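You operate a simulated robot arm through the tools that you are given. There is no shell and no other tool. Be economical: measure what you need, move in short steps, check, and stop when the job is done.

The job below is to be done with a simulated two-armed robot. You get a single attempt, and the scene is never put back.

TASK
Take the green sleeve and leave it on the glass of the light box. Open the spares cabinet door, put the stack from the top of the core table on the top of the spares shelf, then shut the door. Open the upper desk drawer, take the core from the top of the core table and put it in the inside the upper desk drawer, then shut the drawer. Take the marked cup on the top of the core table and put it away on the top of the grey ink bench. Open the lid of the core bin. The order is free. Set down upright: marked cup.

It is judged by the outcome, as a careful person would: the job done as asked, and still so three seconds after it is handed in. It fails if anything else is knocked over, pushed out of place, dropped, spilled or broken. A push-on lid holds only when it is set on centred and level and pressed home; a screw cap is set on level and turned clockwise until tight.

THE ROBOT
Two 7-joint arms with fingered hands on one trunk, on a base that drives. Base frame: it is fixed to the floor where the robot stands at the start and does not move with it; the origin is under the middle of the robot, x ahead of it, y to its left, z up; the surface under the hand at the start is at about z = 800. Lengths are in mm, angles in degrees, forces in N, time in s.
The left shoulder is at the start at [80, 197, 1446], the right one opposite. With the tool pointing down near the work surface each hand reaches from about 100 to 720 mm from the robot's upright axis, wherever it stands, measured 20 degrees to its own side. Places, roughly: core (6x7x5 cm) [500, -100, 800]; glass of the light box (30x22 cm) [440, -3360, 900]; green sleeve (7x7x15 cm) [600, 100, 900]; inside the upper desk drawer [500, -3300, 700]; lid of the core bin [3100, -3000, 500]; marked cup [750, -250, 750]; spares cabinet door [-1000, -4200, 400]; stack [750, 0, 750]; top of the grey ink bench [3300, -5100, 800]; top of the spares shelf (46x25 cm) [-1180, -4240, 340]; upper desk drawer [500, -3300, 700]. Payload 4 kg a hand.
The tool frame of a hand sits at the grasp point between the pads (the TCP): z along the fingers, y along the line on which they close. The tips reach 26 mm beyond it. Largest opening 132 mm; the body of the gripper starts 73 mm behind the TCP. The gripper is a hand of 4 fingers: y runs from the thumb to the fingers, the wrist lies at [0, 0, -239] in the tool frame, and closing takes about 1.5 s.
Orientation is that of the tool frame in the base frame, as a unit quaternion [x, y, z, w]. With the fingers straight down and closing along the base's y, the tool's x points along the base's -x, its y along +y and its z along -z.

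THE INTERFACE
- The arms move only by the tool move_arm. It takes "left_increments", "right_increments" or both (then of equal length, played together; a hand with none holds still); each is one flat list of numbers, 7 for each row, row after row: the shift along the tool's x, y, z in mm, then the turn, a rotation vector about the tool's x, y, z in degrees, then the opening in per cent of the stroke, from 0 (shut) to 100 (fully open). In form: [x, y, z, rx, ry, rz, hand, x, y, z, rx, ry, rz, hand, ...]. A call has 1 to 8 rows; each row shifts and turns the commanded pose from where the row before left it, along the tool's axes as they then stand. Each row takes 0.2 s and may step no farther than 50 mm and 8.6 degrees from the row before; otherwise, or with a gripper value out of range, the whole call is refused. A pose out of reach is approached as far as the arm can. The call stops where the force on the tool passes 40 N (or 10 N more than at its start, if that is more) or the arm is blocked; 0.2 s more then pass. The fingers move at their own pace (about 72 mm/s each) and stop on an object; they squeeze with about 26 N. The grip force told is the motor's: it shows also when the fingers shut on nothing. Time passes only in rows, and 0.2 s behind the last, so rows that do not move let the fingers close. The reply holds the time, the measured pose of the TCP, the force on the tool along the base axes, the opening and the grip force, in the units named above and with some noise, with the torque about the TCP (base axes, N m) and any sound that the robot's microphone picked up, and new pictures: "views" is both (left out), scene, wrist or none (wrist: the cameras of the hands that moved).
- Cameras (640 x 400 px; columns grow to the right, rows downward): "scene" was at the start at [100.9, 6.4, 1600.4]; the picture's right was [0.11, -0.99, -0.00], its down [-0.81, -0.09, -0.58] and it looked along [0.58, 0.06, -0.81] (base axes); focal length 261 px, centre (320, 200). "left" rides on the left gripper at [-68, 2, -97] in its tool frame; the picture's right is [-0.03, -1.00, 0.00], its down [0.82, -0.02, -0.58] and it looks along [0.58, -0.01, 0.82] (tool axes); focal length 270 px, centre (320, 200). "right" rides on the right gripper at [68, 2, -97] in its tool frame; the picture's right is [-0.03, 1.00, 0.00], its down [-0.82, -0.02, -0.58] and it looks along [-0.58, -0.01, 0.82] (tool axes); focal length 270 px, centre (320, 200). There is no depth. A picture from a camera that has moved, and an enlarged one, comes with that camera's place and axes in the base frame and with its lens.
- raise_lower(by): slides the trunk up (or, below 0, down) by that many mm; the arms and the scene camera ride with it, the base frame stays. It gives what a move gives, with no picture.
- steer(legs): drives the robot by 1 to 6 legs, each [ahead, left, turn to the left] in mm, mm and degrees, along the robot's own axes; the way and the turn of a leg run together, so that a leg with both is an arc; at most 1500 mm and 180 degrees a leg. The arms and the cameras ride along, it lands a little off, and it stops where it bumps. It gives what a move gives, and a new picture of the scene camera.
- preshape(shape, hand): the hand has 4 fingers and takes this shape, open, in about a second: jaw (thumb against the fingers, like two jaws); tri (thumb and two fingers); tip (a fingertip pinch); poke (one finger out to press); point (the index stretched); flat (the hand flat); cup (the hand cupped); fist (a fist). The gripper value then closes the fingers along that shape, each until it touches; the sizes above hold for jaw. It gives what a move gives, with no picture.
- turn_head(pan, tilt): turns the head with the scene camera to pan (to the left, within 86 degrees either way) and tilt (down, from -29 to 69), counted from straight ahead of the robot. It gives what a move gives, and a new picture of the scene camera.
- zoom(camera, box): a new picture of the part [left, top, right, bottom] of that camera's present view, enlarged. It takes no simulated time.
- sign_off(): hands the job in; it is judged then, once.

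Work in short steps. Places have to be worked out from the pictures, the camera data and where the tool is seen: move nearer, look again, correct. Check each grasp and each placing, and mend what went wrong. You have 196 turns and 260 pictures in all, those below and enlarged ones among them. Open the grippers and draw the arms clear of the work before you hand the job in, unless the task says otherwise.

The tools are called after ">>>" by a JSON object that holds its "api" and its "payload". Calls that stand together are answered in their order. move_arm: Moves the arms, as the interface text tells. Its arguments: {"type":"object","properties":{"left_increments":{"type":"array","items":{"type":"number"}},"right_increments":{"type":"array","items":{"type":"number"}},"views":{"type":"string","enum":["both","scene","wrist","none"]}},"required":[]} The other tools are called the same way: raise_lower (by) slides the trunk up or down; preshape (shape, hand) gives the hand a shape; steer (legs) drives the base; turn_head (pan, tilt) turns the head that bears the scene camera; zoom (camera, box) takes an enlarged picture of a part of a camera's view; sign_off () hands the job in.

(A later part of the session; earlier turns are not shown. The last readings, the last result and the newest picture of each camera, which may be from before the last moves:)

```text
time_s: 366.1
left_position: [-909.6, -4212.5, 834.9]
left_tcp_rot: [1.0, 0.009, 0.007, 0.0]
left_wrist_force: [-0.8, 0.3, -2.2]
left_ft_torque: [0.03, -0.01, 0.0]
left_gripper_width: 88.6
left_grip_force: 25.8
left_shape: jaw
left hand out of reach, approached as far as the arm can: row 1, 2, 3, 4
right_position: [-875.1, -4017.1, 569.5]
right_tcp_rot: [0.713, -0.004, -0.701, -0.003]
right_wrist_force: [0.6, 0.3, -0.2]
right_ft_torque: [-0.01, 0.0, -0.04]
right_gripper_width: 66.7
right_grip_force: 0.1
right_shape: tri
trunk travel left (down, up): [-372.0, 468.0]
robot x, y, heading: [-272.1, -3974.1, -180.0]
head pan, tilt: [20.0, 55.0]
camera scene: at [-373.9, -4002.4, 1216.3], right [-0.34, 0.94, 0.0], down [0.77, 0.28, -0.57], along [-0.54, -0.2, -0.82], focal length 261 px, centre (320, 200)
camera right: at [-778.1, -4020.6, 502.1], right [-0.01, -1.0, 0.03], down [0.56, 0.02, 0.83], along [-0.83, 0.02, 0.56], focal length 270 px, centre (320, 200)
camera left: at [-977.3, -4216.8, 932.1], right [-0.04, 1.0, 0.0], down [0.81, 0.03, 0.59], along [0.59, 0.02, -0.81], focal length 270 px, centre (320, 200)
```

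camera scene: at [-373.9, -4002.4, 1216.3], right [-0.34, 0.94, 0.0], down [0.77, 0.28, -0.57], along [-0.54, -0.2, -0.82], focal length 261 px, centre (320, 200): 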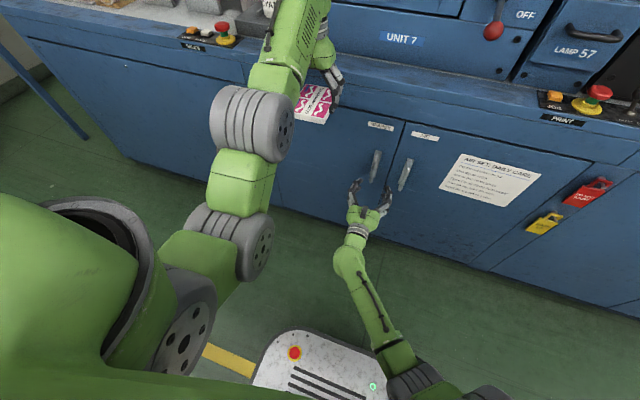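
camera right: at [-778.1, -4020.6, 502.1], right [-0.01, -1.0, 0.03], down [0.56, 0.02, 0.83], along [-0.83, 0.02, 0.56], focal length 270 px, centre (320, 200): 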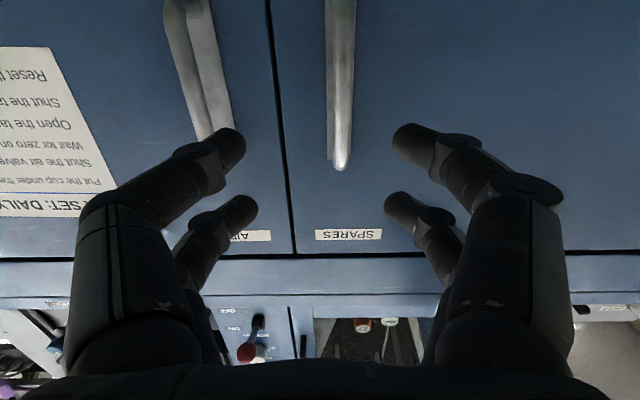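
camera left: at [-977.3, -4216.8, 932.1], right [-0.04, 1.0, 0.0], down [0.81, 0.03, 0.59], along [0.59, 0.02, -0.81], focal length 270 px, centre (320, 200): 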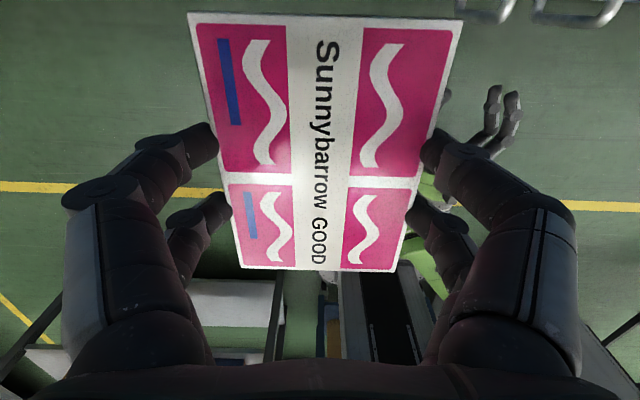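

The right hand is level with the SPARES handle, whose bar is at y≈-4034. I align and move forward 90 mm.

>>> {"api": "move_arm", "payload": {"right_increments": [5, 17, 0, 0, 0, 0, 50, 5, 0, 30, 0, 0, 0, 50, 0, 0, 30, 0, 0, 0, 50, 0, 0, 30, 0, 0, 0, 50, 0, 0, 0, 0, 0, 0, 50], "views": "both"}}

```text
time_s: 367.3
left_position: [-907.3, -4212.5, 835.6]
left_tcp_rot: [1.0, 0.009, 0.007, 0.0]
left_wrist_force: [0.2, -0.5, -2.4]
left_ft_torque: [-0.01, -0.03, 0.0]
left_gripper_width: 88.4
left_grip_force: 26.1
left_shape: jaw
right_position: [-953.5, -4023.5, 598.1]
right_tcp_rot: [0.713, -0.005, -0.701, -0.003]
right_wrist_force: [-0.3, -0.2, -0.4]
right_ft_torque: [0.0, 0.0, 0.0]
right_gripper_width: 66.6
right_grip_force: 0.1
right_shape: tri
right hand out of reach, approached as far as the arm can: row 1, 2, 3, 4
trunk travel left (down, up): [-372.0, 468.0]
robot x, y, heading: [-273.8, -3979.8, -179.6]
head pan, tilt: [20.0, 55.0]
camera scene: at [-372.7, -4001.7, 1216.5], right [-0.34, 0.94, 0.0], down [0.77, 0.28, -0.57], along [-0.54, -0.2, -0.82], focal length 261 px, centre (320, 200)
camera right: at [-856.3, -4025.8, 531.3], right [-0.01, -1.0, 0.03], down [0.56, 0.02, 0.83], along [-0.83, 0.02, 0.56], focal length 270 px, centre (320, 200)
```

scene: 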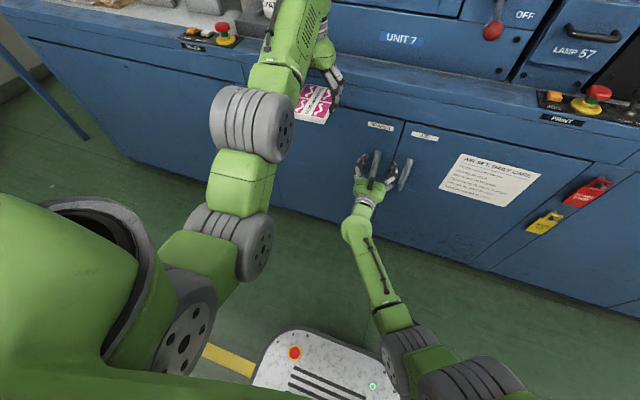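
right: 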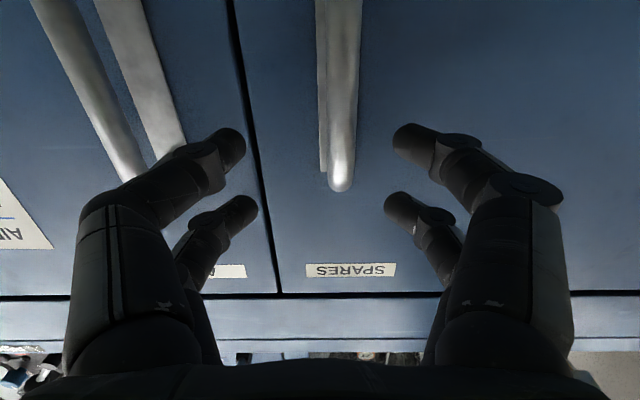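

The right arm is near its limit. I shift the left hand outward to gain clearance from the machine, then lower the trunk 35 mm and drive ahead 30 mm.

>>> {"api": "move_arm", "payload": {"left_increments": [10, 40, 0, 0, 0, 0, 0, 15, 40, 0, 0, 0, 0, 0, 15, 40, 0, 0, 0, 0, 0, 20, 30, 0, 0, 0, 0, 0], "views": "none"}}

>>> {"api": "raise_lower", "payload": {"by": -35}}

>>> {"api": "steer", "payload": {"legs": [[25, 8, 0]]}}

>>> {"api": "move_arm", "payload": {"right_increments": [0, 0, 0, 0, 0, 0, 50], "views": "wrist"}}

```text
time_s: 368.3
left_position: [-885.1, -4358.3, 804.1]
left_tcp_rot: [1.0, 0.009, 0.006, 0.002]
left_wrist_force: [0.0, -0.3, -1.7]
left_ft_torque: [0.02, 0.01, 0.0]
left_gripper_width: 88.2
left_grip_force: 26.6
left_shape: jaw
left hand out of reach, approached as far as the arm can: row 1, 2, 3, 4
right_position: [-952.8, -4023.4, 597.4]
right_tcp_rot: [0.713, -0.004, -0.701, -0.003]
right_wrist_force: [-0.4, -0.3, -0.4]
right_ft_torque: [-0.04, 0.0, 0.04]
right_gripper_width: 66.3
right_grip_force: 0.0
right_shape: tri
trunk travel left (down, up): [-372.0, 468.0]
robot x, y, heading: [-275.5, -3977.8, -179.9]
head pan, tilt: [20.0, 55.0]
```

```text
time_s: 369.1
left_position: [-884.6, -4358.9, 769.8]
left_tcp_rot: [1.0, 0.009, 0.006, 0.001]
left_wrist_force: [1.2, -0.3, -2.5]
left_ft_torque: [-0.01, 0.0, -0.01]
left_gripper_width: 88.4
left_grip_force: 26.3
left_shape: jaw
right_position: [-952.3, -4022.3, 562.5]
right_tcp_rot: [0.712, -0.004, -0.702, -0.002]
right_wrist_force: [-0.1, -0.4, -0.2]
right_ft_torque: [0.0, 0.02, 0.02]
right_gripper_width: 66.5
right_grip_force: 0.1
right_shape: tri
trunk travel left (down, up): [-337.0, 503.0]
robot x, y, heading: [-273.1, -3979.8, -179.8]
head pan, tilt: [20.0, 55.0]
```

```text
time_s: 369.9
left_position: [-910.1, -4367.5, 769.3]
left_tcp_rot: [1.0, 0.009, 0.006, 0.001]
left_wrist_force: [-0.8, 0.4, -1.7]
left_ft_torque: [0.03, -0.02, 0.02]
left_gripper_width: 88.6
left_grip_force: 26.4
left_shape: jaw
right_position: [-978.8, -4031.2, 562.6]
right_tcp_rot: [0.713, -0.005, -0.702, -0.003]
right_wrist_force: [0.9, 0.3, 0.5]
right_ft_torque: [-0.04, 0.03, 0.0]
right_gripper_width: 66.4
right_grip_force: 0.1
right_shape: tri
trunk travel left (down, up): [-337.0, 503.0]
robot x, y, heading: [-301.6, -3985.5, -179.9]
head pan, tilt: [20.0, 55.0]
camera scene: at [-398.0, -4009.8, 1181.5], right [-0.34, 0.94, 0.0], down [0.77, 0.28, -0.57], along [-0.54, -0.2, -0.82], focal length 261 px, centre (320, 200)
```

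scene: 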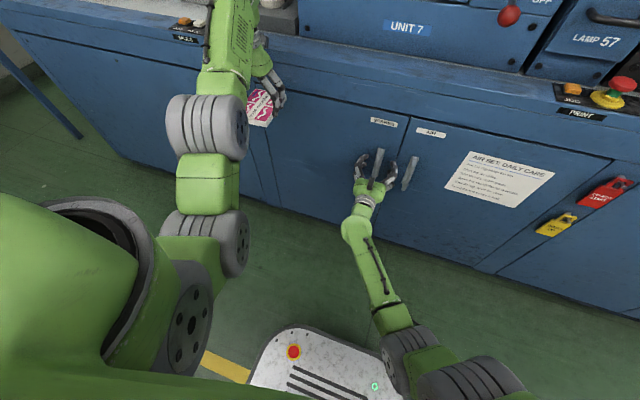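

```text
time_s: 370.3
left_position: [-909.2, -4366.4, 769.9]
left_tcp_rot: [1.0, 0.009, 0.006, 0.0]
left_wrist_force: [0.0, 0.3, -2.2]
left_ft_torque: [-0.01, 0.01, 0.01]
left_gripper_width: 88.4
left_grip_force: 25.6
left_shape: jaw
right_position: [-978.3, -4031.2, 562.6]
right_tcp_rot: [0.712, -0.004, -0.702, -0.002]
right_wrist_force: [0.2, 0.2, 0.7]
right_ft_torque: [0.05, 0.0, 0.01]
right_gripper_width: 66.6
right_grip_force: 0.0
right_shape: tri
trunk travel left (down, up): [-337.0, 503.0]
robot x, y, heading: [-296.3, -3981.2, -180.2]
head pan, tilt: [20.0, 55.0]
camera right: at [-880.6, -4033.8, 496.5], right [-0.01, -1.0, 0.03], down [0.56, 0.02, 0.83], along [-0.83, 0.02, 0.56], focal length 270 px, centre (320, 200)
```

right: 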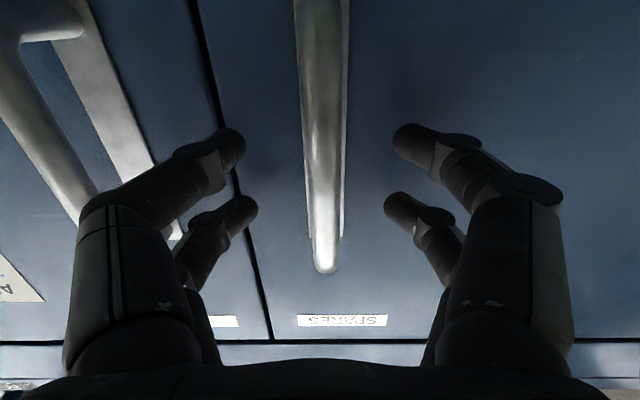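

The handle is between the fingers. I close the right hand on it and raise the left hand so the stack clears the door's top.

>>> {"api": "move_arm", "payload": {"right_increments": [0, 0, 0, 0, 0, 0, 0, 0, 0, 0, 0, 0, 0, 0, 0, 0, 0, 0, 0, 0, 0, 0, 0, 0, 0, 0, 0, 0, 0, 0, 0, 0, 0, 0, 0], "left_increments": [0, -20, -20, 0, 0, 0, 0, 0, -20, -20, 0, 0, 0, 0, 0, -20, -20, 0, 0, 0, 0, 0, -20, -20, 0, 0, 0, 0, 0, 0, 0, 0, 0, 0, 0], "views": "both"}}

```text
time_s: 371.5
left_position: [-943.4, -4284.9, 829.0]
left_tcp_rot: [1.0, 0.009, 0.006, 0.0]
left_wrist_force: [1.7, 0.4, -1.9]
left_ft_torque: [0.01, -0.01, -0.07]
left_gripper_width: 88.5
left_grip_force: 26.3
left_shape: jaw
left hand out of reach, approached as far as the arm can: row 1, 2, 3, 4
right_position: [-977.5, -4031.0, 562.8]
right_tcp_rot: [0.714, -0.002, -0.701, -0.001]
right_wrist_force: [0.6, -0.3, 0.7]
right_ft_torque: [-0.02, -0.03, 0.0]
right_gripper_width: 0.0
right_grip_force: 26.0
right_shape: tri
trunk travel left (down, up): [-337.0, 503.0]
robot x, y, heading: [-295.4, -3982.5, -180.0]
head pan, tilt: [20.0, 55.0]
camera scene: at [-397.7, -4010.2, 1181.5], right [-0.34, 0.94, 0.0], down [0.77, 0.28, -0.57], along [-0.54, -0.2, -0.82], focal length 261 px, centre (320, 200)
camera right: at [-880.9, -4034.1, 496.1], right [-0.01, -1.0, 0.03], down [0.56, 0.02, 0.83], along [-0.83, 0.02, 0.56], focal length 270 px, centre (320, 200)
camera left: at [-1011.8, -4288.9, 927.0], right [-0.04, 1.0, 0.0], down [0.81, 0.04, 0.59], along [0.59, 0.03, -0.81], focal length 270 px, centre (320, 200)
```

scene: 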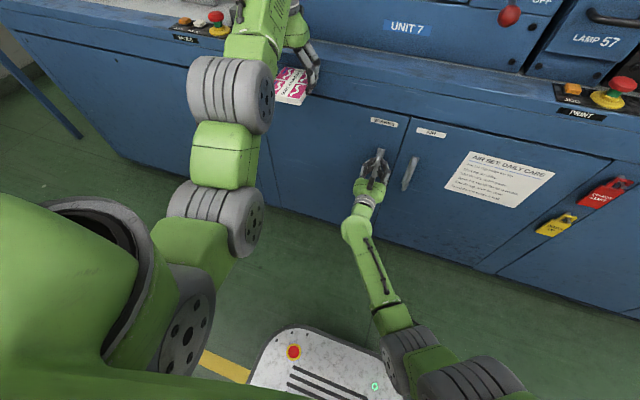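
right: 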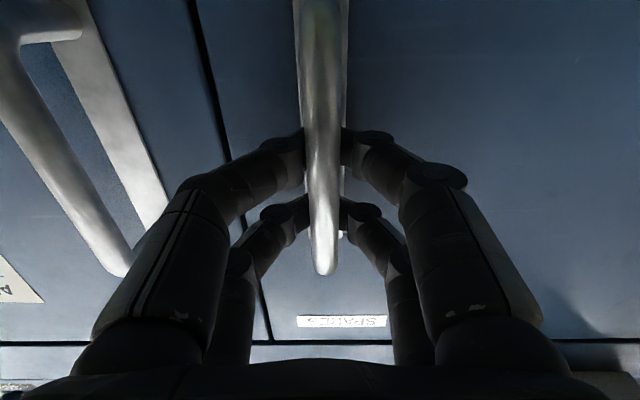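
left: 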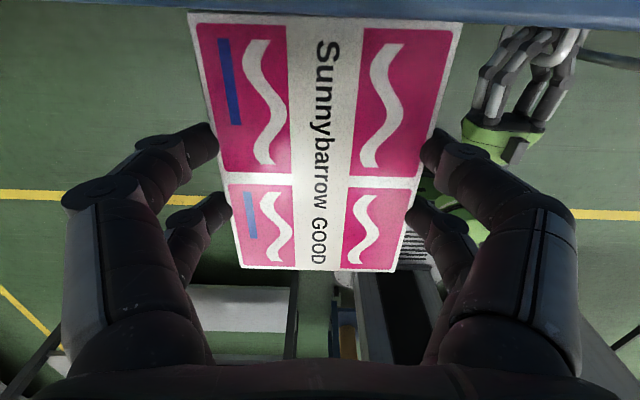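

The right fingers are hooked behind the handle. I pull by backing up 60 mm.

>>> {"api": "steer", "payload": {"legs": [[-60, 8, 0]]}}

>>> {"api": "move_arm", "payload": {"right_increments": [0, 0, 0, 0, 0, 0, 0], "views": "wrist"}}

```text
time_s: 372.5
left_position: [-884.6, -4292.1, 831.0]
left_tcp_rot: [1.0, 0.01, 0.005, 0.001]
left_wrist_force: [0.8, 0.0, -2.8]
left_ft_torque: [-0.05, 0.02, -0.03]
left_gripper_width: 88.3
left_grip_force: 26.3
left_shape: jaw
right_position: [-917.6, -4039.3, 563.6]
right_tcp_rot: [0.713, -0.004, -0.701, -0.002]
right_wrist_force: [-0.1, 0.7, 0.1]
right_ft_torque: [0.04, 0.0, -0.01]
right_gripper_width: 0.0
right_grip_force: 26.4
right_shape: tri
trunk travel left (down, up): [-337.0, 503.0]
robot x, y, heading: [-238.9, -3992.2, -179.9]
head pan, tilt: [20.0, 55.0]
camera scene: at [-336.8, -4017.9, 1181.5], right [-0.34, 0.94, 0.0], down [0.77, 0.28, -0.57], along [-0.54, -0.2, -0.82], focal length 261 px, centre (320, 200)
```

scene: 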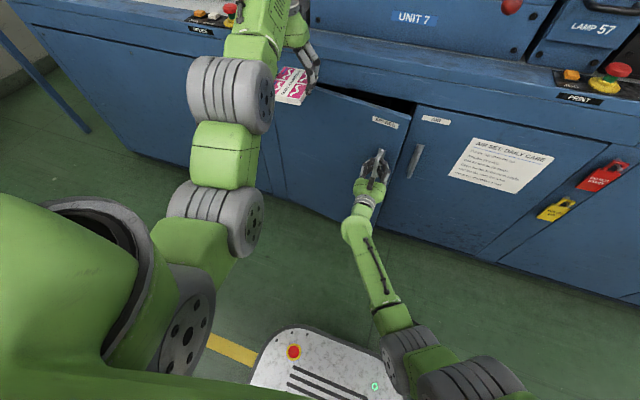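

```text
time_s: 372.9
left_position: [-883.9, -4291.3, 827.9]
left_tcp_rot: [1.0, 0.009, 0.007, 0.0]
left_wrist_force: [0.4, -0.8, -2.3]
left_ft_torque: [-0.01, -0.03, 0.01]
left_gripper_width: 88.3
left_grip_force: 26.2
left_shape: jaw
right_position: [-918.6, -4037.9, 561.6]
right_tcp_rot: [0.713, -0.005, -0.701, -0.004]
right_wrist_force: [-0.1, -0.9, -0.1]
right_ft_torque: [0.01, 0.02, 0.02]
right_gripper_width: 0.0
right_grip_force: 25.8
right_shape: tri
trunk travel left (down, up): [-337.0, 503.0]
robot x, y, heading: [-234.7, -3990.9, -179.8]
head pan, tilt: [20.0, 55.0]
camera right: at [-821.4, -4041.5, 495.7], right [-0.01, -1.0, 0.03], down [0.56, 0.02, 0.83], along [-0.83, 0.02, 0.56], focal length 270 px, centre (320, 200)
```

right: 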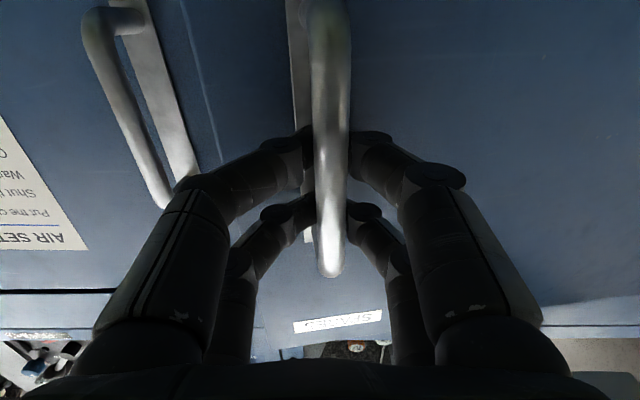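

The door is swinging open. I continue the arc with the arm: back and toward the hinge side.

>>> {"api": "move_arm", "payload": {"right_increments": [0, 6, -24, 0, 0, 0, 0, 0, 9, -24, 0, 0, 0, 0, 0, 11, -23, 0, 0, 0, 0, 0, 13, -23, 0, 0, 0, 0], "views": "both"}}

```text
time_s: 373.9
left_position: [-883.6, -4293.7, 829.5]
left_tcp_rot: [1.0, 0.009, 0.006, 0.001]
left_wrist_force: [-1.0, 0.0, -1.9]
left_ft_torque: [0.02, 0.01, -0.04]
left_gripper_width: 88.4
left_grip_force: 26.2
left_shape: jaw
right_position: [-823.7, -4080.1, 566.0]
right_tcp_rot: [0.713, -0.004, -0.701, -0.002]
right_wrist_force: [0.3, 0.8, -0.4]
right_ft_torque: [0.02, 0.0, -0.01]
right_gripper_width: 0.1
right_grip_force: 25.6
right_shape: tri
trunk travel left (down, up): [-337.0, 503.0]
robot x, y, heading: [-236.9, -3992.7, -180.0]
head pan, tilt: [20.0, 55.0]
camera scene: at [-337.4, -4017.8, 1181.5], right [-0.34, 0.94, 0.0], down [0.77, 0.28, -0.57], along [-0.54, -0.2, -0.82], focal length 261 px, centre (320, 200)
camera right: at [-726.8, -4082.7, 498.5], right [-0.01, -1.0, 0.03], down [0.56, 0.02, 0.83], along [-0.83, 0.02, 0.56], focal length 270 px, centre (320, 200)
```

scene: 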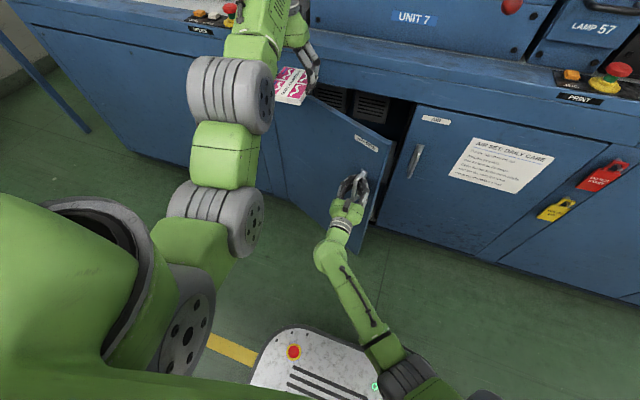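
right: 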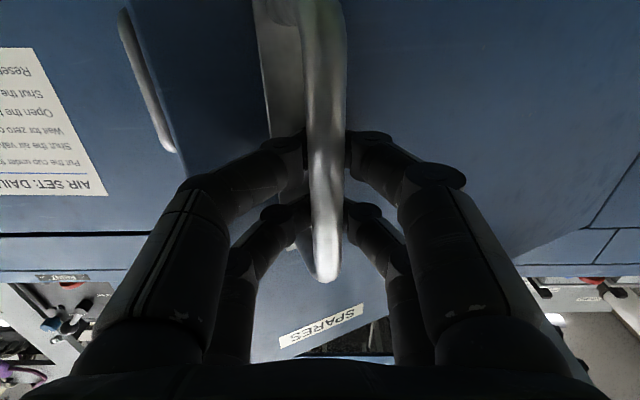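

The door is about 25° open. I continue to about 45°.

>>> {"api": "move_arm", "payload": {"right_increments": [0, 14, -22, 0, 0, 0, 0, 0, 15, -21, 0, 0, 0, 0, 0, 17, -20, 0, 0, 0, 0, 0, 19, -19, 0, 0, 0, 0, 0, 20, -18, 0, 0, 0, 0], "views": "both"}}

```text
time_s: 375.1
left_position: [-884.7, -4294.2, 828.9]
left_tcp_rot: [1.0, 0.01, 0.006, 0.0]
left_wrist_force: [-0.1, -0.5, -1.6]
left_ft_torque: [0.0, -0.01, -0.03]
left_gripper_width: 88.4
left_grip_force: 25.9
left_shape: jaw
right_position: [-724.8, -4165.9, 566.2]
right_tcp_rot: [0.713, -0.004, -0.701, -0.002]
right_wrist_force: [0.7, 0.6, 0.1]
right_ft_torque: [-0.03, -0.04, 0.0]
right_gripper_width: 0.0
right_grip_force: 25.4
right_shape: tri
trunk travel left (down, up): [-337.0, 503.0]
robot x, y, heading: [-241.5, -3990.8, -179.9]
head pan, tilt: [20.0, 55.0]
camera scene: at [-337.5, -4018.1, 1181.5], right [-0.34, 0.94, 0.0], down [0.77, 0.28, -0.57], along [-0.54, -0.2, -0.82], focal length 261 px, centre (320, 200)
camera right: at [-627.5, -4167.6, 499.1], right [-0.01, -1.0, 0.03], down [0.56, 0.02, 0.83], along [-0.83, 0.02, 0.56], focal length 270 px, centre (320, 200)
```

scene: 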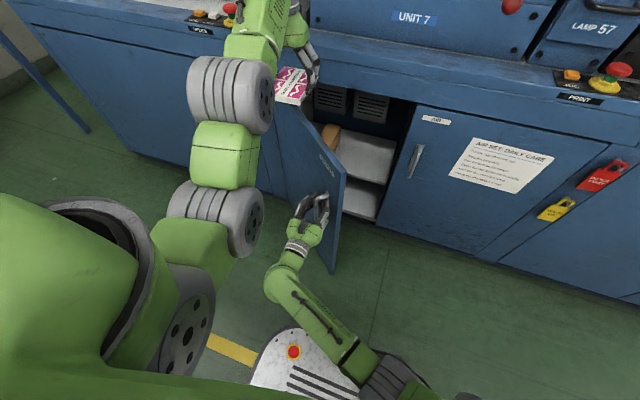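
right: 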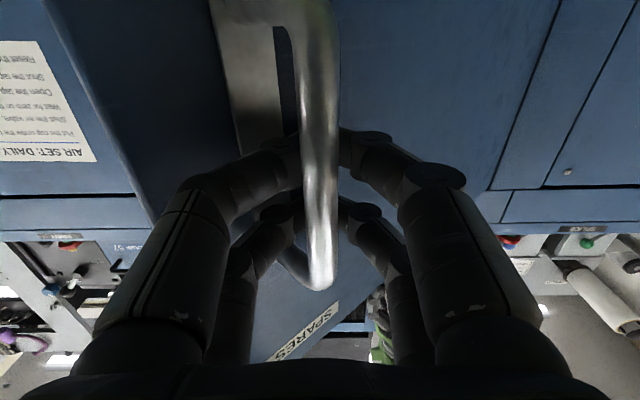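

The door is about 45° open and shelf is visible. I release the handle, move the right hand around the door's edge, and then push the inner face further open.

>>> {"api": "move_arm", "payload": {"right_increments": [0, 0, 0, 0, 0, 0, 60, 0, 0, 0, 0, 0, 0, 60, 15, 0, -25, 0, 0, 0, 60, 20, -10, -30, 0, 0, 0, 60, 0, -45, 0, 0, 0, 0, 30, 0, -45, 0, 0, 0, 0, 0, 0, -45, 0, 0, 0, 0, 0, 0, -30, 0, 0, 0, 0, 0], "views": "both"}}

```text
time_s: 376.9
left_position: [-883.5, -4293.1, 830.3]
left_tcp_rot: [1.0, 0.009, 0.006, 0.001]
left_wrist_force: [0.4, 0.1, -1.9]
left_ft_torque: [0.03, -0.03, 0.01]
left_gripper_width: 88.3
left_grip_force: 26.1
left_shape: jaw
right_position: [-668.8, -3988.8, 531.9]
right_tcp_rot: [0.712, -0.004, -0.702, -0.001]
right_wrist_force: [-0.3, 0.2, -0.8]
right_ft_torque: [0.01, -0.01, 0.0]
right_gripper_width: 0.0
right_grip_force: 25.7
right_shape: tri
trunk travel left (down, up): [-337.0, 503.0]
robot x, y, heading: [-238.1, -3988.9, -180.2]
head pan, tilt: [20.0, 55.0]
camera scene: at [-337.6, -4017.4, 1181.5], right [-0.34, 0.94, 0.0], down [0.77, 0.28, -0.57], along [-0.54, -0.2, -0.82], focal length 261 px, centre (320, 200)
camera right: at [-571.8, -3991.9, 465.3], right [-0.01, -1.0, 0.03], down [0.56, 0.02, 0.83], along [-0.83, 0.02, 0.56], focal length 270 px, centre (320, 200)
```

scene: 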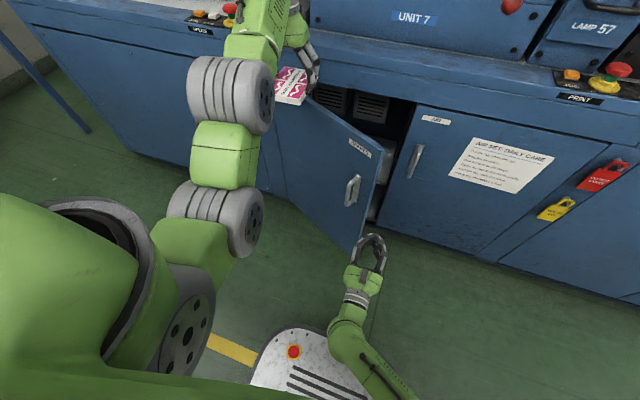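
right: 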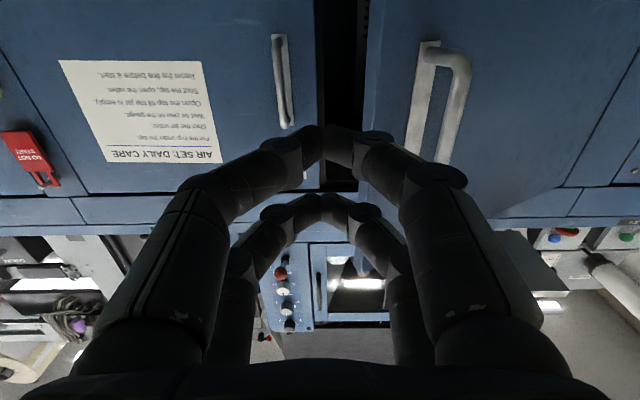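

The door drifted back to about 30°. Its edge is near (-815,-4040). I insert the fingertips into the gap between the doors.

>>> {"api": "move_arm", "payload": {"right_increments": [0, 13, 20, 0, 0, 0, 0, 0, 12, 30, 0, 0, 0, 0, 0, 0, 35, 0, 0, 0, 0, 0, 0, 35, 0, 0, 0, 0, 0, 0, 30, 0, 0, 0, 0], "views": "both"}}

```text
time_s: 378.1
left_position: [-885.6, -4293.7, 829.5]
left_tcp_rot: [1.0, 0.009, 0.007, -0.001]
left_wrist_force: [-0.4, -0.7, -2.5]
left_ft_torque: [-0.02, -0.02, -0.02]
left_gripper_width: 88.1
left_grip_force: 25.9
left_shape: jaw
right_position: [-817.3, -4014.0, 527.4]
right_tcp_rot: [0.713, -0.003, -0.701, -0.002]
right_wrist_force: [0.8, -0.3, -0.3]
right_ft_torque: [-0.01, 0.03, -0.01]
right_gripper_width: 0.1
right_grip_force: 26.2
right_shape: tri
trunk travel left (down, up): [-337.0, 503.0]
robot x, y, heading: [-238.2, -3988.8, -179.8]
head pan, tilt: [20.0, 55.0]
camera scene: at [-339.1, -4018.7, 1181.3], right [-0.34, 0.94, 0.0], down [0.77, 0.28, -0.57], along [-0.54, -0.2, -0.82], focal length 261 px, centre (320, 200)
camera right: at [-720.4, -4017.2, 461.8], right [-0.01, -1.0, 0.03], down [0.56, 0.02, 0.83], along [-0.83, 0.02, 0.56], focal length 270 px, centre (320, 200)
```

scene: 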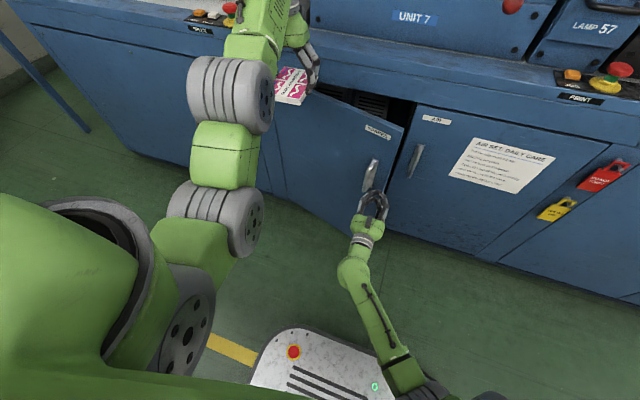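
right: 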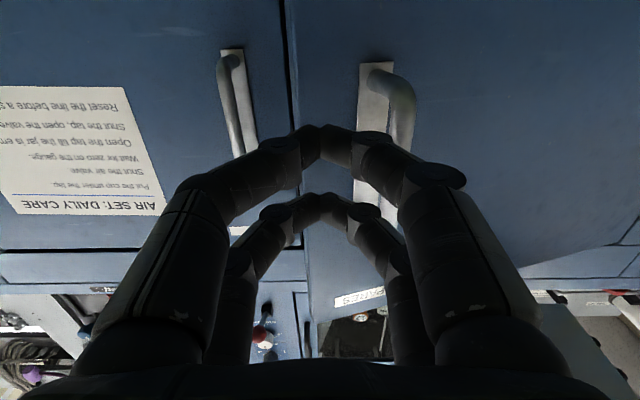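

My fist nudged the door back to about 17°, with the handle now near (-877,-4060). I back off, realign with the handle, and grip it again.

>>> {"api": "move_arm", "payload": {"right_increments": [0, 0, -40, 0, 0, 0, 50, -15, 23, -30, 0, 0, 0, 50, -15, 23, 0, 0, 0, 0, 50, 0, 0, 0, 0, 0, 0, 50], "views": "wrist"}}

```text
time_s: 379.1
left_position: [-883.7, -4291.1, 829.5]
left_tcp_rot: [1.0, 0.01, 0.006, 0.001]
left_wrist_force: [-0.3, 0.6, -2.0]
left_ft_torque: [-0.02, 0.01, 0.01]
left_gripper_width: 88.4
left_grip_force: 25.9
left_shape: jaw
right_position: [-748.3, -4059.0, 560.8]
right_tcp_rot: [0.713, -0.004, -0.701, -0.003]
right_wrist_force: [1.0, 0.9, 0.2]
right_ft_torque: [0.04, 0.0, 0.0]
right_gripper_width: 65.6
right_grip_force: 0.1
right_shape: tri
trunk travel left (down, up): [-337.0, 503.0]
robot x, y, heading: [-240.7, -3991.1, -180.0]
head pan, tilt: [20.0, 55.0]
camera right: at [-652.0, -4062.7, 494.2], right [-0.01, -1.0, 0.03], down [0.56, 0.02, 0.83], along [-0.83, 0.02, 0.56], focal length 270 px, centre (320, 200)
```

right: 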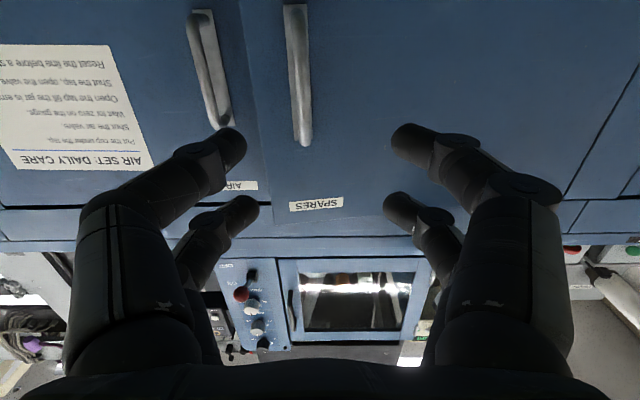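

The door is nearly closed again, with the handle at ≈(-931,-4040). I go forward to it and grip.

>>> {"api": "move_arm", "payload": {"right_increments": [0, -10, 40, 0, 0, 0, 50, 0, -9, 40, 0, 0, 0, 50, 0, 0, 40, 0, 0, 0, 50, 0, 0, 40, 0, 0, 0, 50, 0, 0, 14, 0, 0, 0, 50, 0, 0, 0, 0, 0, 0, 50], "views": "wrist"}}

```text
time_s: 380.5
left_position: [-883.7, -4293.4, 829.6]
left_tcp_rot: [1.0, 0.01, 0.007, 0.0]
left_wrist_force: [-0.7, 0.4, -2.6]
left_ft_torque: [-0.04, -0.03, -0.02]
left_gripper_width: 88.3
left_grip_force: 25.7
left_shape: jaw
right_position: [-922.4, -4036.7, 565.2]
right_tcp_rot: [0.713, -0.005, -0.701, -0.003]
right_wrist_force: [0.4, 0.1, 0.4]
right_ft_torque: [0.02, 0.0, 0.03]
right_gripper_width: 65.5
right_grip_force: 0.1
right_shape: tri
right hand out of reach, approached as far as the arm can: row 5
trunk travel left (down, up): [-337.0, 503.0]
robot x, y, heading: [-240.2, -3992.9, -179.7]
head pan, tilt: [20.0, 55.0]
camera right: at [-824.5, -4040.4, 498.4], right [-0.01, -1.0, 0.03], down [0.56, 0.02, 0.83], along [-0.83, 0.02, 0.56], focal length 270 px, centre (320, 200)
```

right: 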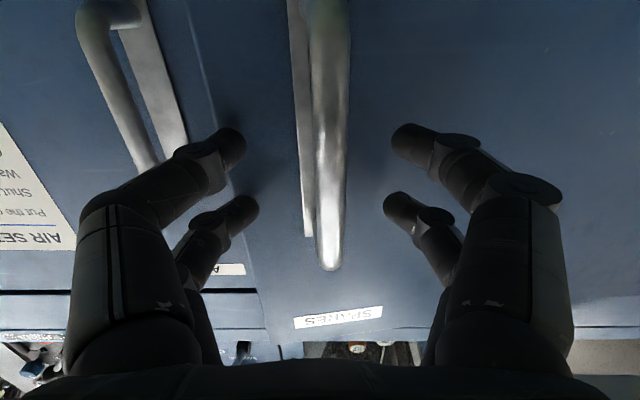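

The handle is between the fingers. I close and pull along the same arc to about 45°.

>>> {"api": "move_arm", "payload": {"right_increments": [0, 0, 0, 0, 0, 0, 0, 0, 0, 0, 0, 0, 0, 0, 0, 0, 0, 0, 0, 0, 0, 0, 0, 0, 0, 0, 0, 0, 0, 6, -24, 0, 0, 0, 0, 0, 10, -25, 0, 0, 0, 0, 0, 12, -25, 0, 0, 0, 0, 0, 14, -25, 0, 0, 0, 0], "views": "none"}}

>>> {"api": "move_arm", "payload": {"right_increments": [0, 14, -21, 0, 0, 0, 0, 0, 15, -21, 0, 0, 0, 0, 0, 17, -20, 0, 0, 0, 0, 0, 19, -19, 0, 0, 0, 0, 0, 20, -17, 0, 0, 0, 0], "views": "scene"}}

```text
time_s: 382.3
left_position: [-883.1, -4293.5, 829.4]
left_tcp_rot: [1.0, 0.009, 0.005, 0.001]
left_wrist_force: [0.1, 0.0, -1.3]
left_ft_torque: [0.0, -0.03, 0.06]
left_gripper_width: 88.1
left_grip_force: 26.3
left_shape: jaw
right_position: [-818.6, -4081.5, 566.8]
right_tcp_rot: [0.713, -0.004, -0.701, -0.002]
right_wrist_force: [0.6, -0.9, -0.1]
right_ft_torque: [0.0, -0.01, -0.01]
right_gripper_width: 0.0
right_grip_force: 26.3
right_shape: tri
trunk travel left (down, up): [-337.0, 503.0]
robot x, y, heading: [-237.1, -3993.2, -179.8]
head pan, tilt: [20.0, 55.0]
```

```text
time_s: 383.5
left_position: [-884.2, -4293.0, 829.4]
left_tcp_rot: [1.0, 0.01, 0.007, -0.001]
left_wrist_force: [0.7, -0.3, -1.2]
left_ft_torque: [-0.02, 0.0, -0.02]
left_gripper_width: 88.3
left_grip_force: 26.0
left_shape: jaw
right_position: [-722.3, -4166.2, 570.6]
right_tcp_rot: [0.712, -0.004, -0.702, -0.002]
right_wrist_force: [-0.5, -0.1, 0.2]
right_ft_torque: [0.03, 0.01, 0.01]
right_gripper_width: 0.1
right_grip_force: 26.0
right_shape: tri
trunk travel left (down, up): [-337.0, 503.0]
robot x, y, heading: [-241.6, -3991.2, -179.8]
head pan, tilt: [20.0, 55.0]
camera scene: at [-337.6, -4018.1, 1181.5], right [-0.34, 0.94, 0.0], down [0.77, 0.28, -0.57], along [-0.54, -0.2, -0.82], focal length 261 px, centre (320, 200)
```

scene: 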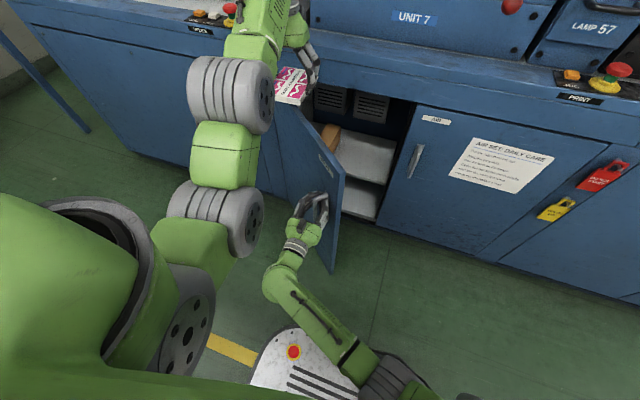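

The door is at 45°. I continue with the base, moving slightly back and left along the arc.

>>> {"api": "steer", "payload": {"legs": [[-22, 42, 0], [-18, 48, 0]]}}

```text
time_s: 384.9
left_position: [-844.5, -4381.6, 830.3]
left_tcp_rot: [1.0, 0.01, 0.005, 0.0]
left_wrist_force: [0.2, -0.8, -2.1]
left_ft_torque: [0.0, 0.0, 0.01]
left_gripper_width: 88.3
left_grip_force: 25.8
left_shape: jaw
right_position: [-682.4, -4255.6, 570.3]
right_tcp_rot: [0.713, -0.003, -0.702, -0.003]
right_wrist_force: [-0.2, 0.8, -0.3]
right_ft_torque: [0.0, 0.02, 0.02]
right_gripper_width: 0.0
right_grip_force: 25.5
right_shape: tri
trunk travel left (down, up): [-337.0, 503.0]
robot x, y, heading: [-202.2, -4080.9, -179.9]
head pan, tilt: [20.0, 55.0]
camera scene: at [-297.3, -4107.8, 1181.5], right [-0.34, 0.94, 0.0], down [0.77, 0.28, -0.57], along [-0.54, -0.2, -0.82], focal length 261 px, centre (320, 200)
```

scene: 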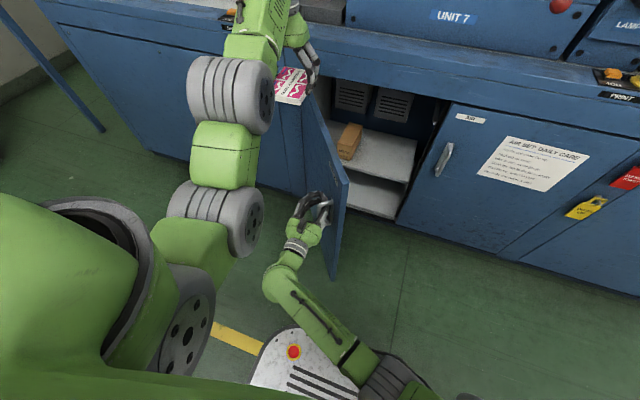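

The door is at about 62°. I continue to about 82°.

>>> {"api": "steer", "payload": {"legs": [[-24, 60, 0], [-10, 70, 0]]}}

```text
time_s: 386.5
left_position: [-809.8, -4513.2, 829.1]
left_tcp_rot: [1.0, 0.01, 0.006, 0.0]
left_wrist_force: [0.5, -1.0, -1.1]
left_ft_torque: [-0.02, -0.01, 0.0]
left_gripper_width: 88.1
left_grip_force: 25.9
left_shape: jaw
right_position: [-648.6, -4385.5, 571.0]
right_tcp_rot: [0.713, -0.003, -0.701, -0.003]
right_wrist_force: [-0.8, 0.5, -0.8]
right_ft_torque: [-0.02, 0.04, -0.01]
right_gripper_width: 0.0
right_grip_force: 26.5
right_shape: tri
trunk travel left (down, up): [-337.0, 503.0]
robot x, y, heading: [-162.3, -4209.7, -179.8]
head pan, tilt: [20.0, 55.0]
camera scene: at [-263.7, -4237.7, 1181.4], right [-0.34, 0.94, 0.0], down [0.77, 0.28, -0.57], along [-0.54, -0.2, -0.82], focal length 261 px, centre (320, 200)
```

scene: 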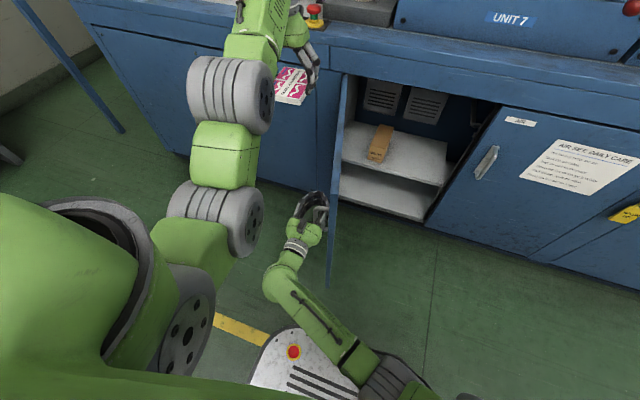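

The door is about 83° open, and the shelf has free space to the right of a small box. I open the right fingers just enough, retreat, and swing the hand back to the right.

>>> {"api": "move_arm", "payload": {"right_increments": [0, 0, 0, 0, 0, 0, 18, 0, 0, 0, 0, 0, 0, 18, 0, 0, -20, 0, 0, 0, 18, 0, 0, -25, 0, 0, 0, 18, 0, 0, -25, 0, 0, 0, 18, 0, 0, -25, 0, 0, 0, 18], "views": "both"}}

```text
time_s: 387.9
left_position: [-809.5, -4512.2, 830.2]
left_tcp_rot: [1.0, 0.01, 0.006, 0.002]
left_wrist_force: [-0.5, 0.4, -2.3]
left_ft_torque: [0.01, 0.0, 0.02]
left_gripper_width: 88.4
left_grip_force: 26.5
left_shape: jaw
right_position: [-555.0, -4387.3, 572.8]
right_tcp_rot: [0.713, -0.004, -0.701, -0.002]
right_wrist_force: [-0.2, -1.0, -0.2]
right_ft_torque: [-0.01, 0.03, -0.03]
right_gripper_width: 23.7
right_grip_force: 0.0
right_shape: tri
trunk travel left (down, up): [-337.0, 503.0]
robot x, y, heading: [-164.0, -4212.8, -179.8]
head pan, tilt: [20.0, 55.0]
camera scene: at [-263.5, -4236.3, 1181.5], right [-0.34, 0.94, 0.0], down [0.77, 0.28, -0.57], along [-0.54, -0.2, -0.82], focal length 261 px, centre (320, 200)
camera right: at [-456.4, -4390.4, 505.4], right [-0.01, -1.0, 0.03], down [0.56, 0.02, 0.83], along [-0.83, 0.02, 0.56], focal length 270 px, centre (320, 200)
```

scene: 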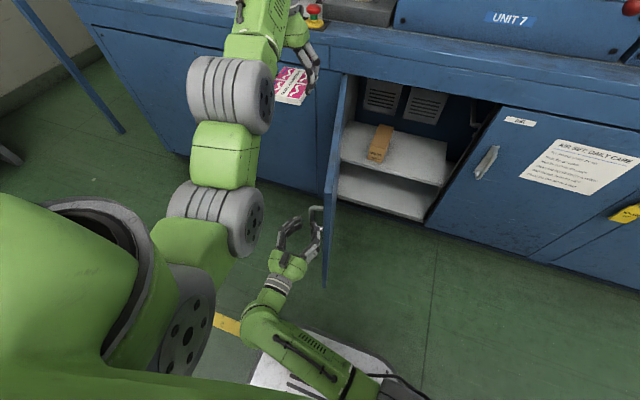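
right: 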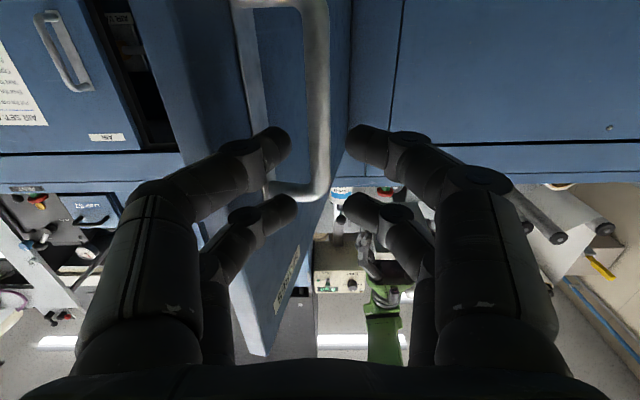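

The hand is free of the handle. I retreat a bit more, then move it right past the door's edge.

>>> {"api": "move_arm", "payload": {"right_increments": [0, 0, -30, 0, 0, 0, 0, 0, 0, -15, 0, 0, 0, 0, 0, -40, 0, 0, 0, 0, 0, 0, -45, 0, 0, 0, 0, 0, 0, -45, 0, 0, 0, 0, 0, 0, -45, 0, 0, 0, 0, 0], "views": "scene"}}

```text
time_s: 389.3
left_position: [-809.9, -4510.9, 830.3]
left_tcp_rot: [1.0, 0.01, 0.005, 0.0]
left_wrist_force: [-0.5, -0.7, -1.5]
left_ft_torque: [-0.04, 0.0, -0.02]
left_gripper_width: 88.4
left_grip_force: 26.2
left_shape: jaw
right_position: [-506.9, -4207.7, 574.1]
right_tcp_rot: [0.714, -0.005, -0.7, -0.001]
right_wrist_force: [-0.2, 0.4, -0.6]
right_ft_torque: [0.03, -0.01, 0.02]
right_gripper_width: 0.0
right_grip_force: 25.9
right_shape: tri
trunk travel left (down, up): [-337.0, 503.0]
robot x, y, heading: [-163.2, -4209.2, -179.8]
head pan, tilt: [20.0, 55.0]
camera scene: at [-263.5, -4235.5, 1181.5], right [-0.34, 0.94, 0.0], down [0.77, 0.28, -0.57], along [-0.54, -0.2, -0.82], focal length 261 px, centre (320, 200)
```

scene: 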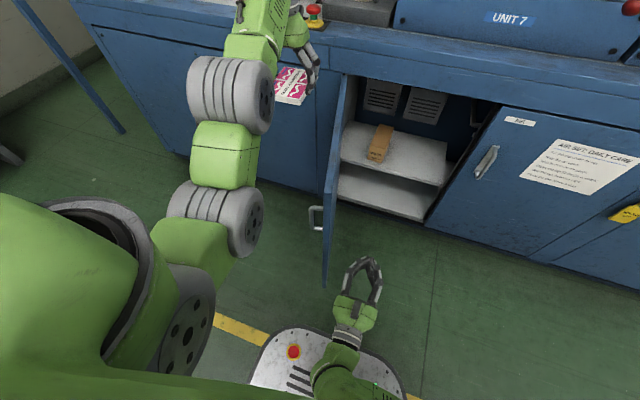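

The opening is clear. The shelf top spans x≈-1050..-1320 up to y≈-4000, with a box at y≈-4290. I move the right hand aside and strafe right, carrying the stack over the door's top edge.

>>> {"api": "move_arm", "payload": {"right_increments": [0, -40, 0, 0, 0, 0, 0, 0, -45, 0, 0, 0, 0, 0, 0, -45, 0, 0, 0, 0, 0, 0, -45, 0, 0, 0, 0, 0], "views": "none"}}

>>> {"api": "steer", "payload": {"legs": [[0, -375, 0]]}}

```text
time_s: 390.3
left_position: [-810.4, -4512.0, 830.0]
left_tcp_rot: [1.0, 0.01, 0.006, 0.001]
left_wrist_force: [-1.3, -0.1, -1.6]
left_ft_torque: [0.01, 0.03, 0.0]
left_gripper_width: 88.2
left_grip_force: 26.2
left_shape: jaw
right_position: [-500.1, -4048.9, 576.3]
right_tcp_rot: [0.713, -0.005, -0.701, -0.002]
right_wrist_force: [0.5, -0.5, -0.4]
right_ft_torque: [0.0, 0.03, 0.01]
right_gripper_width: 0.0
right_grip_force: 26.2
right_shape: tri
right hand out of reach, approached as far as the arm can: row 4
trunk travel left (down, up): [-337.0, 503.0]
robot x, y, heading: [-160.6, -4205.2, -180.0]
head pan, tilt: [20.0, 55.0]
```

```text
time_s: 392.7
left_position: [-808.7, -4143.3, 829.9]
left_tcp_rot: [1.0, 0.013, 0.006, 0.001]
left_wrist_force: [0.8, 0.3, -2.0]
left_ft_torque: [-0.04, -0.01, -0.02]
left_gripper_width: 88.4
left_grip_force: 25.7
left_shape: jaw
right_position: [-502.7, -3679.6, 574.9]
right_tcp_rot: [0.713, -0.001, -0.701, 0.0]
right_wrist_force: [-0.3, -0.3, 0.7]
right_ft_torque: [-0.02, 0.0, -0.01]
right_gripper_width: 0.2
right_grip_force: 26.2
right_shape: tri
trunk travel left (down, up): [-337.0, 503.0]
robot x, y, heading: [-164.3, -3840.8, -179.7]
head pan, tilt: [20.0, 55.0]
camera scene: at [-265.9, -3864.1, 1181.5], right [-0.35, 0.94, 0.0], down [0.77, 0.29, -0.57], along [-0.54, -0.2, -0.82], focal length 261 px, centre (320, 200)
```

scene: 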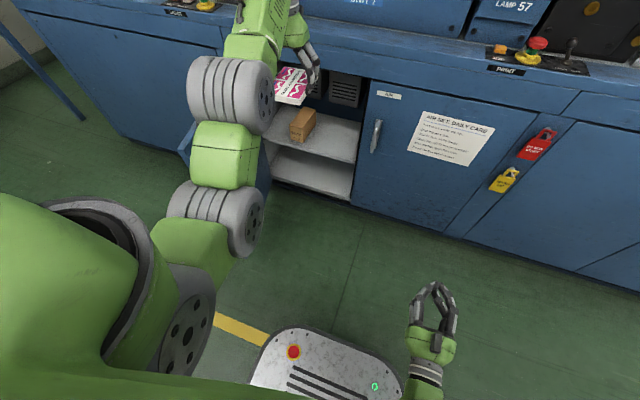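

Now I lower the trunk 330 mm to bring the stack level with the opening.

>>> {"api": "raise_lower", "payload": {"by": -330}}

>>> {"api": "move_arm", "payload": {"left_increments": [0, 0, 30, 0, 0, 0, 0, 0, 0, 30, 0, 0, 0, 0, 0, 0, 30, 0, 0, 0, 0], "right_increments": [-30, 0, 0, 0, 0, 0, 0, -30, 0, 0, 0, 0, 0, 0, -30, 0, 0, 0, 0, 0, 0], "views": "both"}}

```text
time_s: 394.9
left_position: [-809.4, -4144.3, 586.9]
left_tcp_rot: [1.0, 0.013, 0.007, 0.0]
left_wrist_force: [0.0, -0.3, -1.6]
left_ft_torque: [-0.02, 0.01, -0.01]
left_gripper_width: 88.2
left_grip_force: 26.8
left_shape: jaw
right_position: [-503.0, -3680.3, 339.4]
right_tcp_rot: [0.709, -0.002, -0.705, 0.001]
right_wrist_force: [-3.3, 1.2, 9.3]
right_ft_torque: [0.07, -0.81, 0.16]
right_gripper_width: 0.2
right_grip_force: 26.4
right_shape: tri
trunk travel left (down, up): [-95.0, 745.0]
robot x, y, heading: [-164.4, -3838.5, -179.5]
head pan, tilt: [20.0, 55.0]
stopped: the force on the tool passed its limit at 116 N (the readings are from after the stop); the commanded pose is now the measured one
```

```text
time_s: 395.7
left_position: [-810.8, -4143.9, 495.2]
left_tcp_rot: [1.0, 0.013, 0.006, 0.0]
left_wrist_force: [-0.3, -0.1, -2.1]
left_ft_torque: [0.03, -0.02, 0.05]
left_gripper_width: 88.3
left_grip_force: 26.5
left_shape: jaw
right_position: [-504.2, -3679.3, 430.4]
right_tcp_rot: [0.71, -0.002, -0.705, 0.0]
right_wrist_force: [0.1, -0.3, -0.2]
right_ft_torque: [-0.02, 0.01, 0.0]
right_gripper_width: 0.0
right_grip_force: 25.7
right_shape: tri
trunk travel left (down, up): [-95.0, 745.0]
robot x, y, heading: [-166.7, -3835.5, -179.5]
head pan, tilt: [20.0, 55.0]
camera scene: at [-266.0, -3864.7, 939.3], right [-0.35, 0.94, 0.0], down [0.77, 0.29, -0.57], along [-0.54, -0.2, -0.82], focal length 261 px, centre (320, 200)
camera right: at [-407.4, -3681.5, 362.1], right [0.0, -1.0, 0.03], down [0.57, 0.02, 0.82], along [-0.82, 0.02, 0.57], focal length 270 px, centre (320, 200)
camera left: at [-878.0, -4147.7, 592.9], right [-0.05, 1.0, 0.0], down [0.81, 0.04, 0.59], along [0.59, 0.03, -0.81], focal length 270 px, centre (320, 200)
```

scene: 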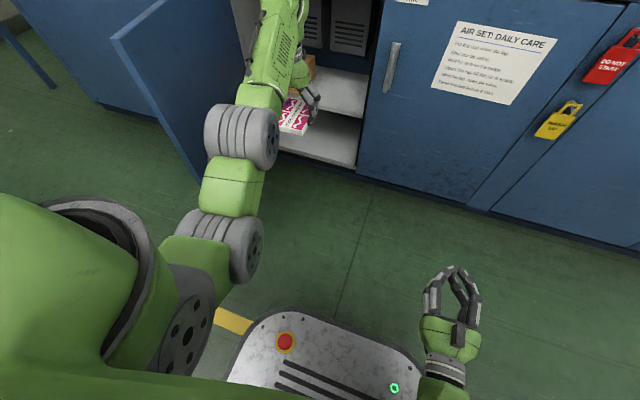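
right: 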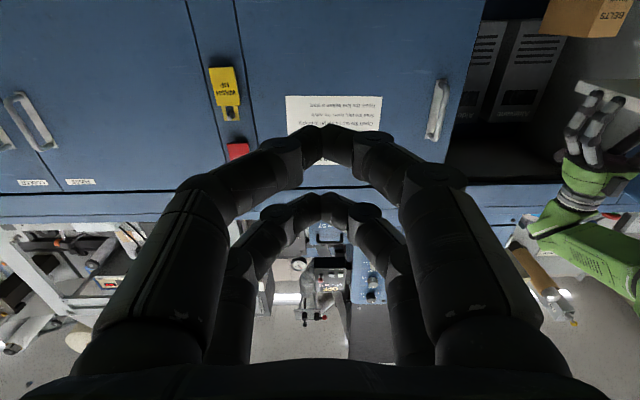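
left: 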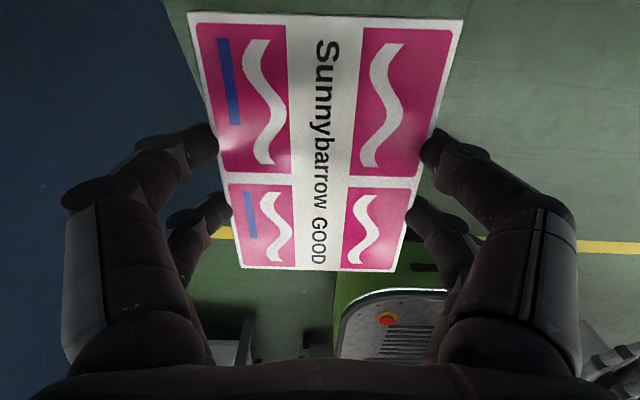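

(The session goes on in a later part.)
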